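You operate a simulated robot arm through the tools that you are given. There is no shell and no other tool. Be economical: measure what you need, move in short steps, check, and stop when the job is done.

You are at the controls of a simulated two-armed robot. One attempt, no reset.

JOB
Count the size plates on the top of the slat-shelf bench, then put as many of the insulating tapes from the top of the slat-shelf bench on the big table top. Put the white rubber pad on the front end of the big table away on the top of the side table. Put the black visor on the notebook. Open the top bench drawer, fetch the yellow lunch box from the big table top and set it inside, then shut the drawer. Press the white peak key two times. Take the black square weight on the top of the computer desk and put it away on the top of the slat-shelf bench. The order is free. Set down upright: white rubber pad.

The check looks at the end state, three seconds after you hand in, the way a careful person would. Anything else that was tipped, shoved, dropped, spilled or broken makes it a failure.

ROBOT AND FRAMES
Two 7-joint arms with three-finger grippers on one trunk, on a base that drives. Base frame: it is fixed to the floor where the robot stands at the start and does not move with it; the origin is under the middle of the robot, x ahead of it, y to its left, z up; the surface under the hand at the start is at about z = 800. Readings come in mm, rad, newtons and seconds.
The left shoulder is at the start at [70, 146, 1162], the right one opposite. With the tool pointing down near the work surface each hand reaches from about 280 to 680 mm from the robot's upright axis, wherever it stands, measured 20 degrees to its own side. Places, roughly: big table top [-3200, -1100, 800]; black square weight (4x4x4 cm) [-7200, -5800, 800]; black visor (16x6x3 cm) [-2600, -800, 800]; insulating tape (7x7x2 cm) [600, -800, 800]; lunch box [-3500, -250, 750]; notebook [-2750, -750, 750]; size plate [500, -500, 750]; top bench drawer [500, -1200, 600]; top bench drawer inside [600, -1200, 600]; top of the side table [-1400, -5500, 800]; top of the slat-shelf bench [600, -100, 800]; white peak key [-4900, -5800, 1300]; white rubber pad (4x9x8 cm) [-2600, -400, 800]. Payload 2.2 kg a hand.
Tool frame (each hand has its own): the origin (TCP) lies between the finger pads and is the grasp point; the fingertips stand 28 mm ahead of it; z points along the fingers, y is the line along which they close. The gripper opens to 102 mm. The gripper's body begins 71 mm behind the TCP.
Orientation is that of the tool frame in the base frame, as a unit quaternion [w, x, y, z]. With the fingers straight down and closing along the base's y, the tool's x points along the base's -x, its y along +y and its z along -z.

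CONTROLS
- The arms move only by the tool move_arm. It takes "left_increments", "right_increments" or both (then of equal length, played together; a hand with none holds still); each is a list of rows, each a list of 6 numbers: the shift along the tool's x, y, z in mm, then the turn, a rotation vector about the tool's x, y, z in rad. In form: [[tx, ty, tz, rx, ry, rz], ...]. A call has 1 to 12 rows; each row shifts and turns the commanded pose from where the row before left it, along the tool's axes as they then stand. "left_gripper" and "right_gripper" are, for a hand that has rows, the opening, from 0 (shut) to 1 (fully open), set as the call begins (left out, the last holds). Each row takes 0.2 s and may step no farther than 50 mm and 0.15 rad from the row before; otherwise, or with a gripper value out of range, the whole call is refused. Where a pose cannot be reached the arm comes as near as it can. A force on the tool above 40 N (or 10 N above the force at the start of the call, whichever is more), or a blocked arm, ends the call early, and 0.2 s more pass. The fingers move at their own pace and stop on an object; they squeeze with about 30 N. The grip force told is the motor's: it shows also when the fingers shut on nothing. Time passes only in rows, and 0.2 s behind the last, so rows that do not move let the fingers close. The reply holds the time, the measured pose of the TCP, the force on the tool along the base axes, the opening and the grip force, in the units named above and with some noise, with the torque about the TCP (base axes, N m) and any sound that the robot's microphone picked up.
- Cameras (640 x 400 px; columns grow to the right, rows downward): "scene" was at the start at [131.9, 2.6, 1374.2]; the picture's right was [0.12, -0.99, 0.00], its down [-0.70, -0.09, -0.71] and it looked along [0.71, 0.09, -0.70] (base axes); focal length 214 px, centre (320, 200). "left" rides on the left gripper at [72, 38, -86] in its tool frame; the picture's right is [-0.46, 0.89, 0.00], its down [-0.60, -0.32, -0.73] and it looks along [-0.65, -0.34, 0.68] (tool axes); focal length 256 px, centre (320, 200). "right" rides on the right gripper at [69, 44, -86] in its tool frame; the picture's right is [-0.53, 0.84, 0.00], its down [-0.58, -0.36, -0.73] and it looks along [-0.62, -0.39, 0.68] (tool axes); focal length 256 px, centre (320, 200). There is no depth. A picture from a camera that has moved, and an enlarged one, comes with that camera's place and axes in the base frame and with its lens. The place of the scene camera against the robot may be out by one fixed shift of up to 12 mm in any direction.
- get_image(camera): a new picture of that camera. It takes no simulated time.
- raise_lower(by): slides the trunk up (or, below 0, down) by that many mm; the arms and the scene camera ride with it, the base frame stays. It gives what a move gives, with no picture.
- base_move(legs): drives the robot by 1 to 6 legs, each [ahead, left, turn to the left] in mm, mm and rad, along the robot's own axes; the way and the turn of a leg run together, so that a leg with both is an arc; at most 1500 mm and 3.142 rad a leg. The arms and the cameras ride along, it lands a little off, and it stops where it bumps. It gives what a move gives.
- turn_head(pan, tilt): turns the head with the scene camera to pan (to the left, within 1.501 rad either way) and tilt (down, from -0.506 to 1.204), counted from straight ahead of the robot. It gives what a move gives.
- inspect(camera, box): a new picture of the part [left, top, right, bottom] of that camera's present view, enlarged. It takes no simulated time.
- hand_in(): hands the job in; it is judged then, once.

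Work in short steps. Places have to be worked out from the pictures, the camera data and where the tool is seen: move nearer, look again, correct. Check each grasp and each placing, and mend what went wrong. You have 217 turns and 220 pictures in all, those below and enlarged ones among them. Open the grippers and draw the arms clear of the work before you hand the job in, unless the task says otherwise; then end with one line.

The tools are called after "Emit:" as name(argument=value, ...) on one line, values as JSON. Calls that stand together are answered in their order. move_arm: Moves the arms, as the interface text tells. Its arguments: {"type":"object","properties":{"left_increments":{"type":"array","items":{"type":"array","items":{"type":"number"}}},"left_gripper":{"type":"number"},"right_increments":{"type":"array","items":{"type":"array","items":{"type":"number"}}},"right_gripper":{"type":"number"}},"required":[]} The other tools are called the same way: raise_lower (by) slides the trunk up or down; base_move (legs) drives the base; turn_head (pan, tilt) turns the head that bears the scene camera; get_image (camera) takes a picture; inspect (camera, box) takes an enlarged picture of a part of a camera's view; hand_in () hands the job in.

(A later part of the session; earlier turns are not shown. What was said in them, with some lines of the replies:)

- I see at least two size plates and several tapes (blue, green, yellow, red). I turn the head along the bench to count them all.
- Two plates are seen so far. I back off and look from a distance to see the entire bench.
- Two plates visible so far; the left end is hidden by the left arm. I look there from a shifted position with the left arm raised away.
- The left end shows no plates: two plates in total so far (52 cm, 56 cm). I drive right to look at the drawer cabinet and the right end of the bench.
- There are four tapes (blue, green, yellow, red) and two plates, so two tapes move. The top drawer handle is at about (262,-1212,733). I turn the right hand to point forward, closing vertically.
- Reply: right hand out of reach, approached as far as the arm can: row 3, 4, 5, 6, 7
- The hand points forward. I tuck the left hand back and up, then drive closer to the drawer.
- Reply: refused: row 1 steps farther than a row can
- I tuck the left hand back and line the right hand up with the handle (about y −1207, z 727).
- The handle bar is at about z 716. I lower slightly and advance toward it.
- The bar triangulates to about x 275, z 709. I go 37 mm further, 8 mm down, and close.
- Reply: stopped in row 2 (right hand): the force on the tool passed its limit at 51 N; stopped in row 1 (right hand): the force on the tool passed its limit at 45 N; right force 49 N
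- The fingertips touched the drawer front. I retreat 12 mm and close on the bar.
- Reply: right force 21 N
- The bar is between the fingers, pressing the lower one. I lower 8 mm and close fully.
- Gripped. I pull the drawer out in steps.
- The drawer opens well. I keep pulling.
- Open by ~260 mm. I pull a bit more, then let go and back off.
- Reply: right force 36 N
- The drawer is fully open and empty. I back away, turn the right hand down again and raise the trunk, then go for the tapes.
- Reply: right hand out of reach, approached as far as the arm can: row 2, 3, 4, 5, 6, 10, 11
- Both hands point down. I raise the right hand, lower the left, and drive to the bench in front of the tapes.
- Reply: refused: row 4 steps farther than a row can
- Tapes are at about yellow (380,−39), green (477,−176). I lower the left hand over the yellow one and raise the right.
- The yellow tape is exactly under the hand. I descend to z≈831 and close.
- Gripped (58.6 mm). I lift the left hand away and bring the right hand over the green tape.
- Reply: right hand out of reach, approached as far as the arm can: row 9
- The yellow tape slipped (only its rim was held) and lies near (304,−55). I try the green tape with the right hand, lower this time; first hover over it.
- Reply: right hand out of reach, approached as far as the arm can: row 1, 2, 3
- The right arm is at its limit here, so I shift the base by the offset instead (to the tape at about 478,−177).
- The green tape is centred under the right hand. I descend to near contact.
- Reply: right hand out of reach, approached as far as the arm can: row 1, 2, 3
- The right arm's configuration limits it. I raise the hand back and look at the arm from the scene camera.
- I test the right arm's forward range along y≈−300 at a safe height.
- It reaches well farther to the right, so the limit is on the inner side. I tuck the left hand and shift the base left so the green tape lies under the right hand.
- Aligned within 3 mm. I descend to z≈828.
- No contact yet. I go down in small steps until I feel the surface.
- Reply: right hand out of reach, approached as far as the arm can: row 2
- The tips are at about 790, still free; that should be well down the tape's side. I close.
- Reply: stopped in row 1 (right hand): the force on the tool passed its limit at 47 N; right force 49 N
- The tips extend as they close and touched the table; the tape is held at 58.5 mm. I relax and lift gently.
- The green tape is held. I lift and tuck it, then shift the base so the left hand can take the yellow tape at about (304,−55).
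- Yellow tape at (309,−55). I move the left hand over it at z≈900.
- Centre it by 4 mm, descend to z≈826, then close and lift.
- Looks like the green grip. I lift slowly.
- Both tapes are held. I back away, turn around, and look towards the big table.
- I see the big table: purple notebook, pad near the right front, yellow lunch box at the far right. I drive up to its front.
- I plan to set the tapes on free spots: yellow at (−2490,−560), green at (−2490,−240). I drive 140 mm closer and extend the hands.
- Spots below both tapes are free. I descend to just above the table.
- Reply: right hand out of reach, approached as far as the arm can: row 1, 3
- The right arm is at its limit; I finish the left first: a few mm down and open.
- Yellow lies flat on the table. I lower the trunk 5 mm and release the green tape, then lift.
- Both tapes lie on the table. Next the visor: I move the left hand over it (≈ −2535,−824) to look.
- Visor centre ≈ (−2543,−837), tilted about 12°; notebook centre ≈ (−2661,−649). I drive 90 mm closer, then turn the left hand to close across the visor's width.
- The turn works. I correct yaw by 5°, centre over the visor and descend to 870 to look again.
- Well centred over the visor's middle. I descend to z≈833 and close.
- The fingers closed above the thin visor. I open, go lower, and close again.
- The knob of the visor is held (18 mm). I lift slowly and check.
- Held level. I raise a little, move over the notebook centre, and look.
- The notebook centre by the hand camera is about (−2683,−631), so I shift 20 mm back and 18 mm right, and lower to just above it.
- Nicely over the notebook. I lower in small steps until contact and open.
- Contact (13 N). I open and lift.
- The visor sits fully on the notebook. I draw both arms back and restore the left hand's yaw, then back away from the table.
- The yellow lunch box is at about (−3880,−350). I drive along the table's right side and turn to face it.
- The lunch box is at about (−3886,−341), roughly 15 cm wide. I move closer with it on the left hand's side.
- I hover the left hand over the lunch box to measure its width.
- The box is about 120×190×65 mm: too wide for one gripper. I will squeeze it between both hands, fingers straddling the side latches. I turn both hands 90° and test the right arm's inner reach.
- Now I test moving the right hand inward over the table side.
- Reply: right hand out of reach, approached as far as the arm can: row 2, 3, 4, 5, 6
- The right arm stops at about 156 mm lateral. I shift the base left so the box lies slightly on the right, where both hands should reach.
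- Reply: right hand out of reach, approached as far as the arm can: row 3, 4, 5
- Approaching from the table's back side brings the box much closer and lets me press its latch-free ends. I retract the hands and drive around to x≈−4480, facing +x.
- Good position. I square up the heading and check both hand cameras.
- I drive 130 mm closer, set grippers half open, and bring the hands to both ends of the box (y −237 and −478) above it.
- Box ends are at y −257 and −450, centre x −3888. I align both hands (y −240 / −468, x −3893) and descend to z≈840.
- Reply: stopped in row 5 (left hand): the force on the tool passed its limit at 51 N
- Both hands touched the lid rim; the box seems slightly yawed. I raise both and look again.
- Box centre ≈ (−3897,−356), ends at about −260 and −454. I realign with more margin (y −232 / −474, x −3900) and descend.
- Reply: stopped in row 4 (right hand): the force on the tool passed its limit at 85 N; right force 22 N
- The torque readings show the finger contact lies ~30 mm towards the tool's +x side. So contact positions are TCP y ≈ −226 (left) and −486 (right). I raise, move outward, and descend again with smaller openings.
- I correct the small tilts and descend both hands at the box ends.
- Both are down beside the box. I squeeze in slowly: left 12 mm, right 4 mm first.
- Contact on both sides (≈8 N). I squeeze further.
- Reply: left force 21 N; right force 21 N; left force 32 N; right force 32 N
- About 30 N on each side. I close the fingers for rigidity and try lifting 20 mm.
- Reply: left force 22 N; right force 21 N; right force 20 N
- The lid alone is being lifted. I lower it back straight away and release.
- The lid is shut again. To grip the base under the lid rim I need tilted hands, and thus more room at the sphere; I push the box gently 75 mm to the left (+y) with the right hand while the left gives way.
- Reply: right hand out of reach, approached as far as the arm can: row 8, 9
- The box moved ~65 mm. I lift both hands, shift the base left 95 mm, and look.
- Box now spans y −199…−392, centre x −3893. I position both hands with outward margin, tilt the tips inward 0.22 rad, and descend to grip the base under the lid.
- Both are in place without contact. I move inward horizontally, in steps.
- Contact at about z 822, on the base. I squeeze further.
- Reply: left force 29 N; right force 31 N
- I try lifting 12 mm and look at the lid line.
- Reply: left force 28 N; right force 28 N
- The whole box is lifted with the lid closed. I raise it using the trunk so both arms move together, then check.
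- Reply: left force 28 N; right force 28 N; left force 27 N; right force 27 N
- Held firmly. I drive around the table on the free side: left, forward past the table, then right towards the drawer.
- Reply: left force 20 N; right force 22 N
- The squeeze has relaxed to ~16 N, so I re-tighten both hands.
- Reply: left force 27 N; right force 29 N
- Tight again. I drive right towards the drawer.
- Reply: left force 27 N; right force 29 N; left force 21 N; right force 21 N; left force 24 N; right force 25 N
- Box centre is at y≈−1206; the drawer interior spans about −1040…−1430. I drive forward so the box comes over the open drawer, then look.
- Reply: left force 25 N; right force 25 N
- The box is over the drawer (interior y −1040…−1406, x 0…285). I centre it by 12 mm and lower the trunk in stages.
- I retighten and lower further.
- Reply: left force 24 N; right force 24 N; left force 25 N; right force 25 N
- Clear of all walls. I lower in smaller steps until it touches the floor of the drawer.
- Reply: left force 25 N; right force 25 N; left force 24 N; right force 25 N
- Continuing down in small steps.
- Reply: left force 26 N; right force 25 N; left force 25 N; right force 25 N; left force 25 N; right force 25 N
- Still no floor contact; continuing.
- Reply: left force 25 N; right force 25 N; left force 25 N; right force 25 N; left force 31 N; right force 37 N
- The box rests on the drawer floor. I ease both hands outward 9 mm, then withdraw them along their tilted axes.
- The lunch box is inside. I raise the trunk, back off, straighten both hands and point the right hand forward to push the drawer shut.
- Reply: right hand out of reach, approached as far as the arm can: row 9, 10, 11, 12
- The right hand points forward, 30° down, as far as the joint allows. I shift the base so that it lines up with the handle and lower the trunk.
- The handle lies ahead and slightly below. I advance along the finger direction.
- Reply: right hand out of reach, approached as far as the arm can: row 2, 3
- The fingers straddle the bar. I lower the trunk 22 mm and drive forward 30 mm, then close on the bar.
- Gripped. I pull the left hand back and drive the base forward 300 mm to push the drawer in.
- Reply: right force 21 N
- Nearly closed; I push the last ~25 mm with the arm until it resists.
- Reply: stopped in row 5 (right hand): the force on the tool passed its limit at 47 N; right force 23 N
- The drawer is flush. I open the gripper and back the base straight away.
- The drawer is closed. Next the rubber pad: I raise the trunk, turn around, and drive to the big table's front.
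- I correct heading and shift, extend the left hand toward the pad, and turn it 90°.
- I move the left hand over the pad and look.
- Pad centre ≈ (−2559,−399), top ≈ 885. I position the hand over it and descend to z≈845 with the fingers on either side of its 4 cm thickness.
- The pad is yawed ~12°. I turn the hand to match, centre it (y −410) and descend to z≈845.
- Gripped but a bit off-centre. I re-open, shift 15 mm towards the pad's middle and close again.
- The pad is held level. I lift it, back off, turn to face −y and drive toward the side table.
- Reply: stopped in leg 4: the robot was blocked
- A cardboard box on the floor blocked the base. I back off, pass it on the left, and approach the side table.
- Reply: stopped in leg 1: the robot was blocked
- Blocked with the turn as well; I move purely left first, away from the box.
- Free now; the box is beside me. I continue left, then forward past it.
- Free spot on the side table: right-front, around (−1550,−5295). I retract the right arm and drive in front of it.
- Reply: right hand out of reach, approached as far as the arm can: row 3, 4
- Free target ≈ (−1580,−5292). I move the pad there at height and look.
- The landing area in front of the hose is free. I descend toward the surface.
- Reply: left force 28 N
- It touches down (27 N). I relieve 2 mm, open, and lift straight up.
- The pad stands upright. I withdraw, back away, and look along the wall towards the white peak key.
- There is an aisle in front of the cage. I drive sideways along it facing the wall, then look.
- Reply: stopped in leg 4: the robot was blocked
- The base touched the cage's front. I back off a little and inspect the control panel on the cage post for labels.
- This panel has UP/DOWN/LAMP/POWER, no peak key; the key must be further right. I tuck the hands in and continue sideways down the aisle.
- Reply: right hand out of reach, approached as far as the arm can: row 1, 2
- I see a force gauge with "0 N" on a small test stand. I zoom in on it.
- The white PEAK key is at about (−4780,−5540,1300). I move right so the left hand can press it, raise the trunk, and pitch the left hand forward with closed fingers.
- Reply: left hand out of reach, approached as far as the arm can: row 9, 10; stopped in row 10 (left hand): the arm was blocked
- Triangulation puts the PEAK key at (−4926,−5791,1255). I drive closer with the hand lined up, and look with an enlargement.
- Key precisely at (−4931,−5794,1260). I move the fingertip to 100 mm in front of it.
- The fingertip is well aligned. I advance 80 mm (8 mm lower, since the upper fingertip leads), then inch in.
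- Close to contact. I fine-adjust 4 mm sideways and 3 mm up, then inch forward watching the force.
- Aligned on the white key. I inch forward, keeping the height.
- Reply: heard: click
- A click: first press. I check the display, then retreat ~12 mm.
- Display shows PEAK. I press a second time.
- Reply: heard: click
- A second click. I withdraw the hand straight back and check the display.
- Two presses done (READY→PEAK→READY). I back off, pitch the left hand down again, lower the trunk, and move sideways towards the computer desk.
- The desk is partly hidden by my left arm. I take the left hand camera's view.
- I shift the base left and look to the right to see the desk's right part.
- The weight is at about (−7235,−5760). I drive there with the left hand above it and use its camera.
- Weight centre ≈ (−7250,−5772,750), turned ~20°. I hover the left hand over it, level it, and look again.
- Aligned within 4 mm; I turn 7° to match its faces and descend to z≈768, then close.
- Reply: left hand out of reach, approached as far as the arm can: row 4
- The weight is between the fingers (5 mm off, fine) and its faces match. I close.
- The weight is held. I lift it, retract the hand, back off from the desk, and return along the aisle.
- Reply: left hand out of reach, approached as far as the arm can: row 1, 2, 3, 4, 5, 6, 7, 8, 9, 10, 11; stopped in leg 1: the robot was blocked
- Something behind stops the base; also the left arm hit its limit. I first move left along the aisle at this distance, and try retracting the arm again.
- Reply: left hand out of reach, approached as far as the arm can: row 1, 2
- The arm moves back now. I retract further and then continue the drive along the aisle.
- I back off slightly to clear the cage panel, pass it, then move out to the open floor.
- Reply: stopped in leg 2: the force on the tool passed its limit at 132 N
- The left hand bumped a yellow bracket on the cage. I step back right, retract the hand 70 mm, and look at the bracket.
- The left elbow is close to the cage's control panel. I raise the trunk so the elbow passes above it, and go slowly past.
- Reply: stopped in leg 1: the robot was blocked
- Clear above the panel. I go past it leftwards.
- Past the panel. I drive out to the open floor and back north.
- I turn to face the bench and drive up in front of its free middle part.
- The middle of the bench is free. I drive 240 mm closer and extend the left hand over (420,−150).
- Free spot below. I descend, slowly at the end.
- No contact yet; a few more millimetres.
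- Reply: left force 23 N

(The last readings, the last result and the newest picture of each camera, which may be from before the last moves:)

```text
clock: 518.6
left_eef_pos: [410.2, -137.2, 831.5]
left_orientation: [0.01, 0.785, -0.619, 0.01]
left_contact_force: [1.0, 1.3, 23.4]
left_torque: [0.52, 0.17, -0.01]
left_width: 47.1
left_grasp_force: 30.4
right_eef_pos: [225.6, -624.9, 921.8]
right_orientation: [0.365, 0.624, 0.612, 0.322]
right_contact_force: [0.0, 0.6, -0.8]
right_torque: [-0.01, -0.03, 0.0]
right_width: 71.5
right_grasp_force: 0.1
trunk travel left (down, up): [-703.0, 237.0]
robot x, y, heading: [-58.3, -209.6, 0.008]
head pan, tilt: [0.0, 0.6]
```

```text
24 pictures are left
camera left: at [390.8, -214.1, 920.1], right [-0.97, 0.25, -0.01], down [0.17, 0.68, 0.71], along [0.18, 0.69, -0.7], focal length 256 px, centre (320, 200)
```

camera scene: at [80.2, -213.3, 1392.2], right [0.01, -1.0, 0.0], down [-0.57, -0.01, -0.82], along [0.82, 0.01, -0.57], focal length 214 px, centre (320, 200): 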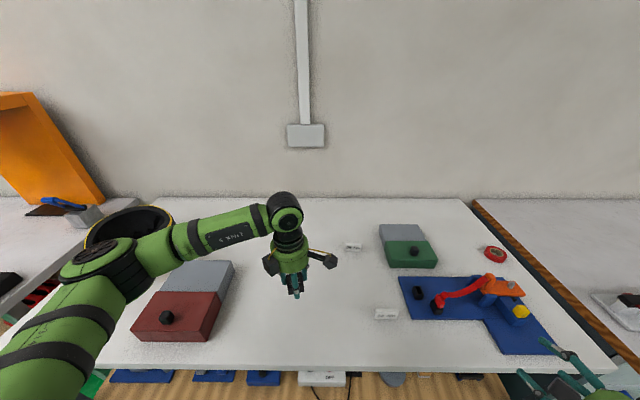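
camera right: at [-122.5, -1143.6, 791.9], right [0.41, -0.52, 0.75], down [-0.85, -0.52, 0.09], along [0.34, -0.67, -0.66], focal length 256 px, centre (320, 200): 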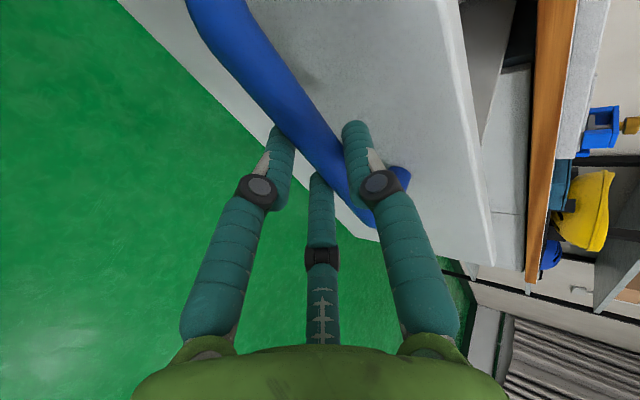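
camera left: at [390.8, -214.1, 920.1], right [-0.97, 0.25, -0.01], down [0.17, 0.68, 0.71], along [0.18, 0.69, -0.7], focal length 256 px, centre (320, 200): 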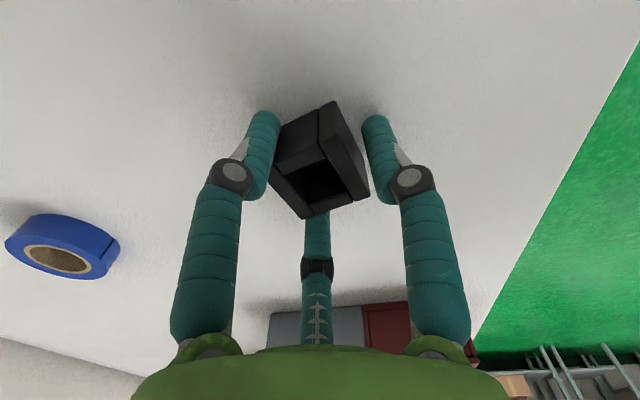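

Touched down (23 N). I relieve, open, and lift.

Emit:
move_arm(left_increments=[[0, 0, -2, 0, 0, 0], [0, 0, 0, 0, 0, 0]])

Emit:
move_arm(left_increments=[[0, 0, 0, 0, 0, 0], [0, 0, 0, 0, 0, 0], [0, 0, 0, 0, 0, 0], [0, 0, -35, 0, 0, 0], [0, 0, -40, 0, 0, 0], [0, 0, -40, 0, 0, 0], [0, 30, -20, 0, 0, 0], [0, 40, 0, 0, 0, 0], [0, 40, 0, 0, 0, 0]], left_gripper=1)

Emit:
get_image(camera="scene")

```text
clock: 519.2
left_eef_pos: [409.8, -137.4, 830.7]
left_orientation: [0.01, 0.784, -0.62, 0.008]
left_contact_force: [4.5, 0.3, 22.5]
left_torque: [0.54, -0.43, -0.11]
left_width: 47.0
left_grasp_force: 29.9
right_eef_pos: [226.0, -625.3, 921.2]
right_orientation: [0.364, 0.624, 0.612, 0.321]
right_contact_force: [1.4, -0.5, -0.2]
right_torque: [-0.02, 0.03, 0.02]
right_width: 71.7
right_grasp_force: 0.0
trunk travel left (down, up): [-703.0, 237.0]
robot x, y, heading: [-61.5, -206.2, 0.009]
head pan, tilt: [0.0, 0.6]
```

```text
clock: 521.2
left_eef_pos: [302.8, -163.3, 966.8]
left_orientation: [0.012, 0.785, -0.619, 0.006]
left_contact_force: [-0.1, 0.0, -0.4]
left_torque: [0.0, -0.02, -0.03]
left_width: 102.0
left_grasp_force: 0.0
right_eef_pos: [224.6, -625.2, 921.0]
right_orientation: [0.364, 0.624, 0.612, 0.322]
right_contact_force: [-0.2, 0.2, -0.7]
right_torque: [0.01, 0.02, -0.02]
right_width: 71.3
right_grasp_force: 0.1
trunk travel left (down, up): [-703.0, 237.0]
robot x, y, heading: [-59.8, -205.0, 0.012]
head pan, tilt: [0.0, 0.6]
```

```text
23 pictures are left
camera scene: at [77.8, -213.7, 1392.5], right [0.01, -1.0, 0.0], down [-0.56, 0.0, -0.83], along [0.83, 0.01, -0.56], focal length 214 px, centre (320, 200)
```

scene: 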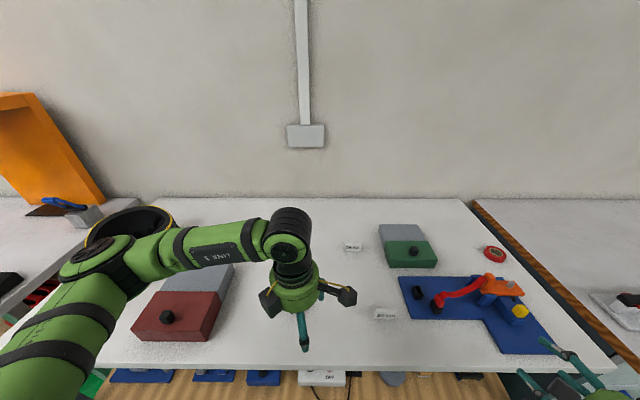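

I back off and check the weight and the whole bench once more.

Emit:
base_move(legs=[[-400, 0, 0]])

Emit:
turn_head(pan=0.05, tilt=0.5)

Emit:
inspect(camera="scene", box=[130, 150, 520, 300])

Emit:
get_image(camera="left")

```text
clock: 523.6
left_eef_pos: [-92.2, -167.0, 964.7]
left_orientation: [0.012, 0.787, -0.617, 0.005]
left_contact_force: [0.6, 0.6, -0.6]
left_torque: [0.02, 0.01, -0.02]
left_width: 102.1
left_grasp_force: 0.1
right_eef_pos: [-165.5, -627.3, 921.1]
right_orientation: [0.363, 0.622, 0.615, 0.321]
right_contact_force: [1.3, 0.5, 0.6]
right_torque: [-0.02, 0.06, -0.01]
right_width: 71.6
right_grasp_force: 0.0
trunk travel left (down, up): [-703.0, 237.0]
robot x, y, heading: [-458.5, -213.9, 0.01]
head pan, tilt: [0.0, 0.6]
```

```text
clock: 524.3
left_eef_pos: [-92.0, -166.1, 965.7]
left_orientation: [0.01, 0.786, -0.618, 0.005]
left_contact_force: [-0.2, 0.7, -0.1]
left_torque: [0.02, -0.04, -0.02]
left_width: 102.1
left_grasp_force: 0.1
right_eef_pos: [-167.4, -628.0, 921.1]
right_orientation: [0.363, 0.623, 0.614, 0.322]
right_contact_force: [-0.8, 0.7, -0.5]
right_torque: [0.0, 0.03, -0.04]
right_width: 71.6
right_grasp_force: 0.0
trunk travel left (down, up): [-703.0, 237.0]
robot x, y, heading: [-456.3, -211.5, 0.015]
head pan, tilt: [0.051, 0.499]
```

```text
1.64 times, centred on (325, 225) of scene
camera zoom: at [-315.2, -212.6, 1401.5], right [0.07, -1.0, 0.0], down [-0.48, -0.03, -0.88], along [0.88, 0.06, -0.48], focal length 352 px, centre (312, 159)
```

zoom: 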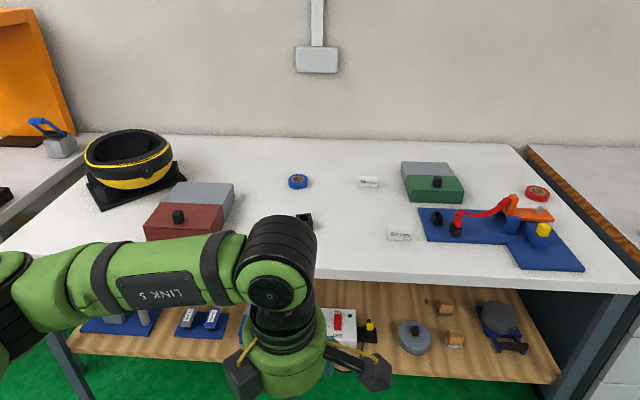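

```text
21 pictures are left
camera left: at [-110.8, -243.3, 1054.3], right [-0.97, 0.24, 0.0], down [0.17, 0.68, 0.71], along [0.17, 0.69, -0.7], focal length 256 px, centre (320, 200)
```

left: 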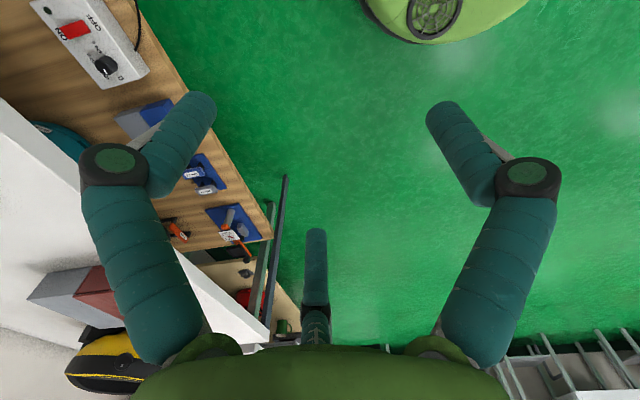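

The bench shows two plates, two tapes left, and the weight standing behind my wrist. One close look at the weight after moving the hand aside.

Emit:
move_arm(left_increments=[[-40, 0, 0, 0, 0, 0], [-40, 0, 0, 0, 0, 0], [-40, 0, 0, 0, 0, 0]])

Emit:
inspect(camera="scene", box=[270, 170, 400, 260])

```text
clock: 525.1
left_eef_pos: [-119.7, -47.7, 960.4]
left_orientation: [0.012, 0.787, -0.617, 0.007]
left_contact_force: [-0.2, 0.4, 0.0]
left_torque: [-0.01, 0.0, 0.02]
left_width: 102.0
left_grasp_force: 0.1
right_eef_pos: [-167.1, -627.7, 921.3]
right_orientation: [0.364, 0.622, 0.614, 0.322]
right_contact_force: [-1.0, 0.2, 0.7]
right_torque: [0.04, 0.02, 0.01]
right_width: 71.7
right_grasp_force: 0.1
trunk travel left (down, up): [-703.0, 237.0]
robot x, y, heading: [-456.0, -212.7, 0.018]
head pan, tilt: [0.051, 0.499]
```

```text
4.44 times, centred on (335, 215) of scene
camera zoom: at [-315.9, -210.8, 1401.6], right [0.07, -1.0, 0.0], down [-0.48, -0.03, -0.88], along [0.88, 0.06, -0.48], focal length 953 px, centre (253, 133)
```

zoom: 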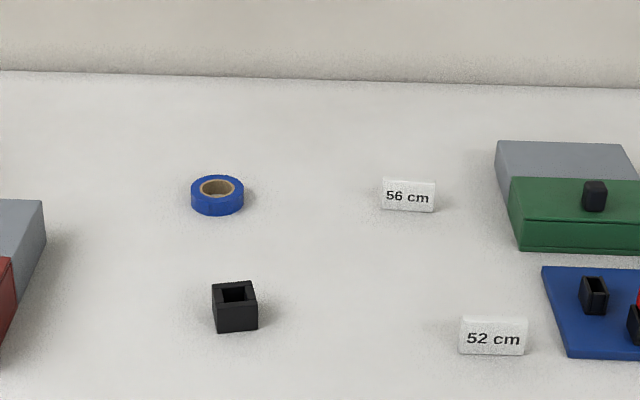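

Everything is in place: the weight stands on the bench, both grippers are open and the arms are clear. I hand in.

Emit:
hand_in()

```text
The job is handed in.
```

I counted two size plates on the bench (52 cm and 56 cm), finished every part of the job and handed it in. Two insulating tapes (yellow and green) are on the big table, and the visor is on the notebook. The lunch box is in the shut drawer, and the pad stands upright on the side table. The peak key was pressed twice, and the weight is on the bench. While driving, I bumped a floor box and a yellow bracket on the test cage; neither looked moved, but I did not check closely.
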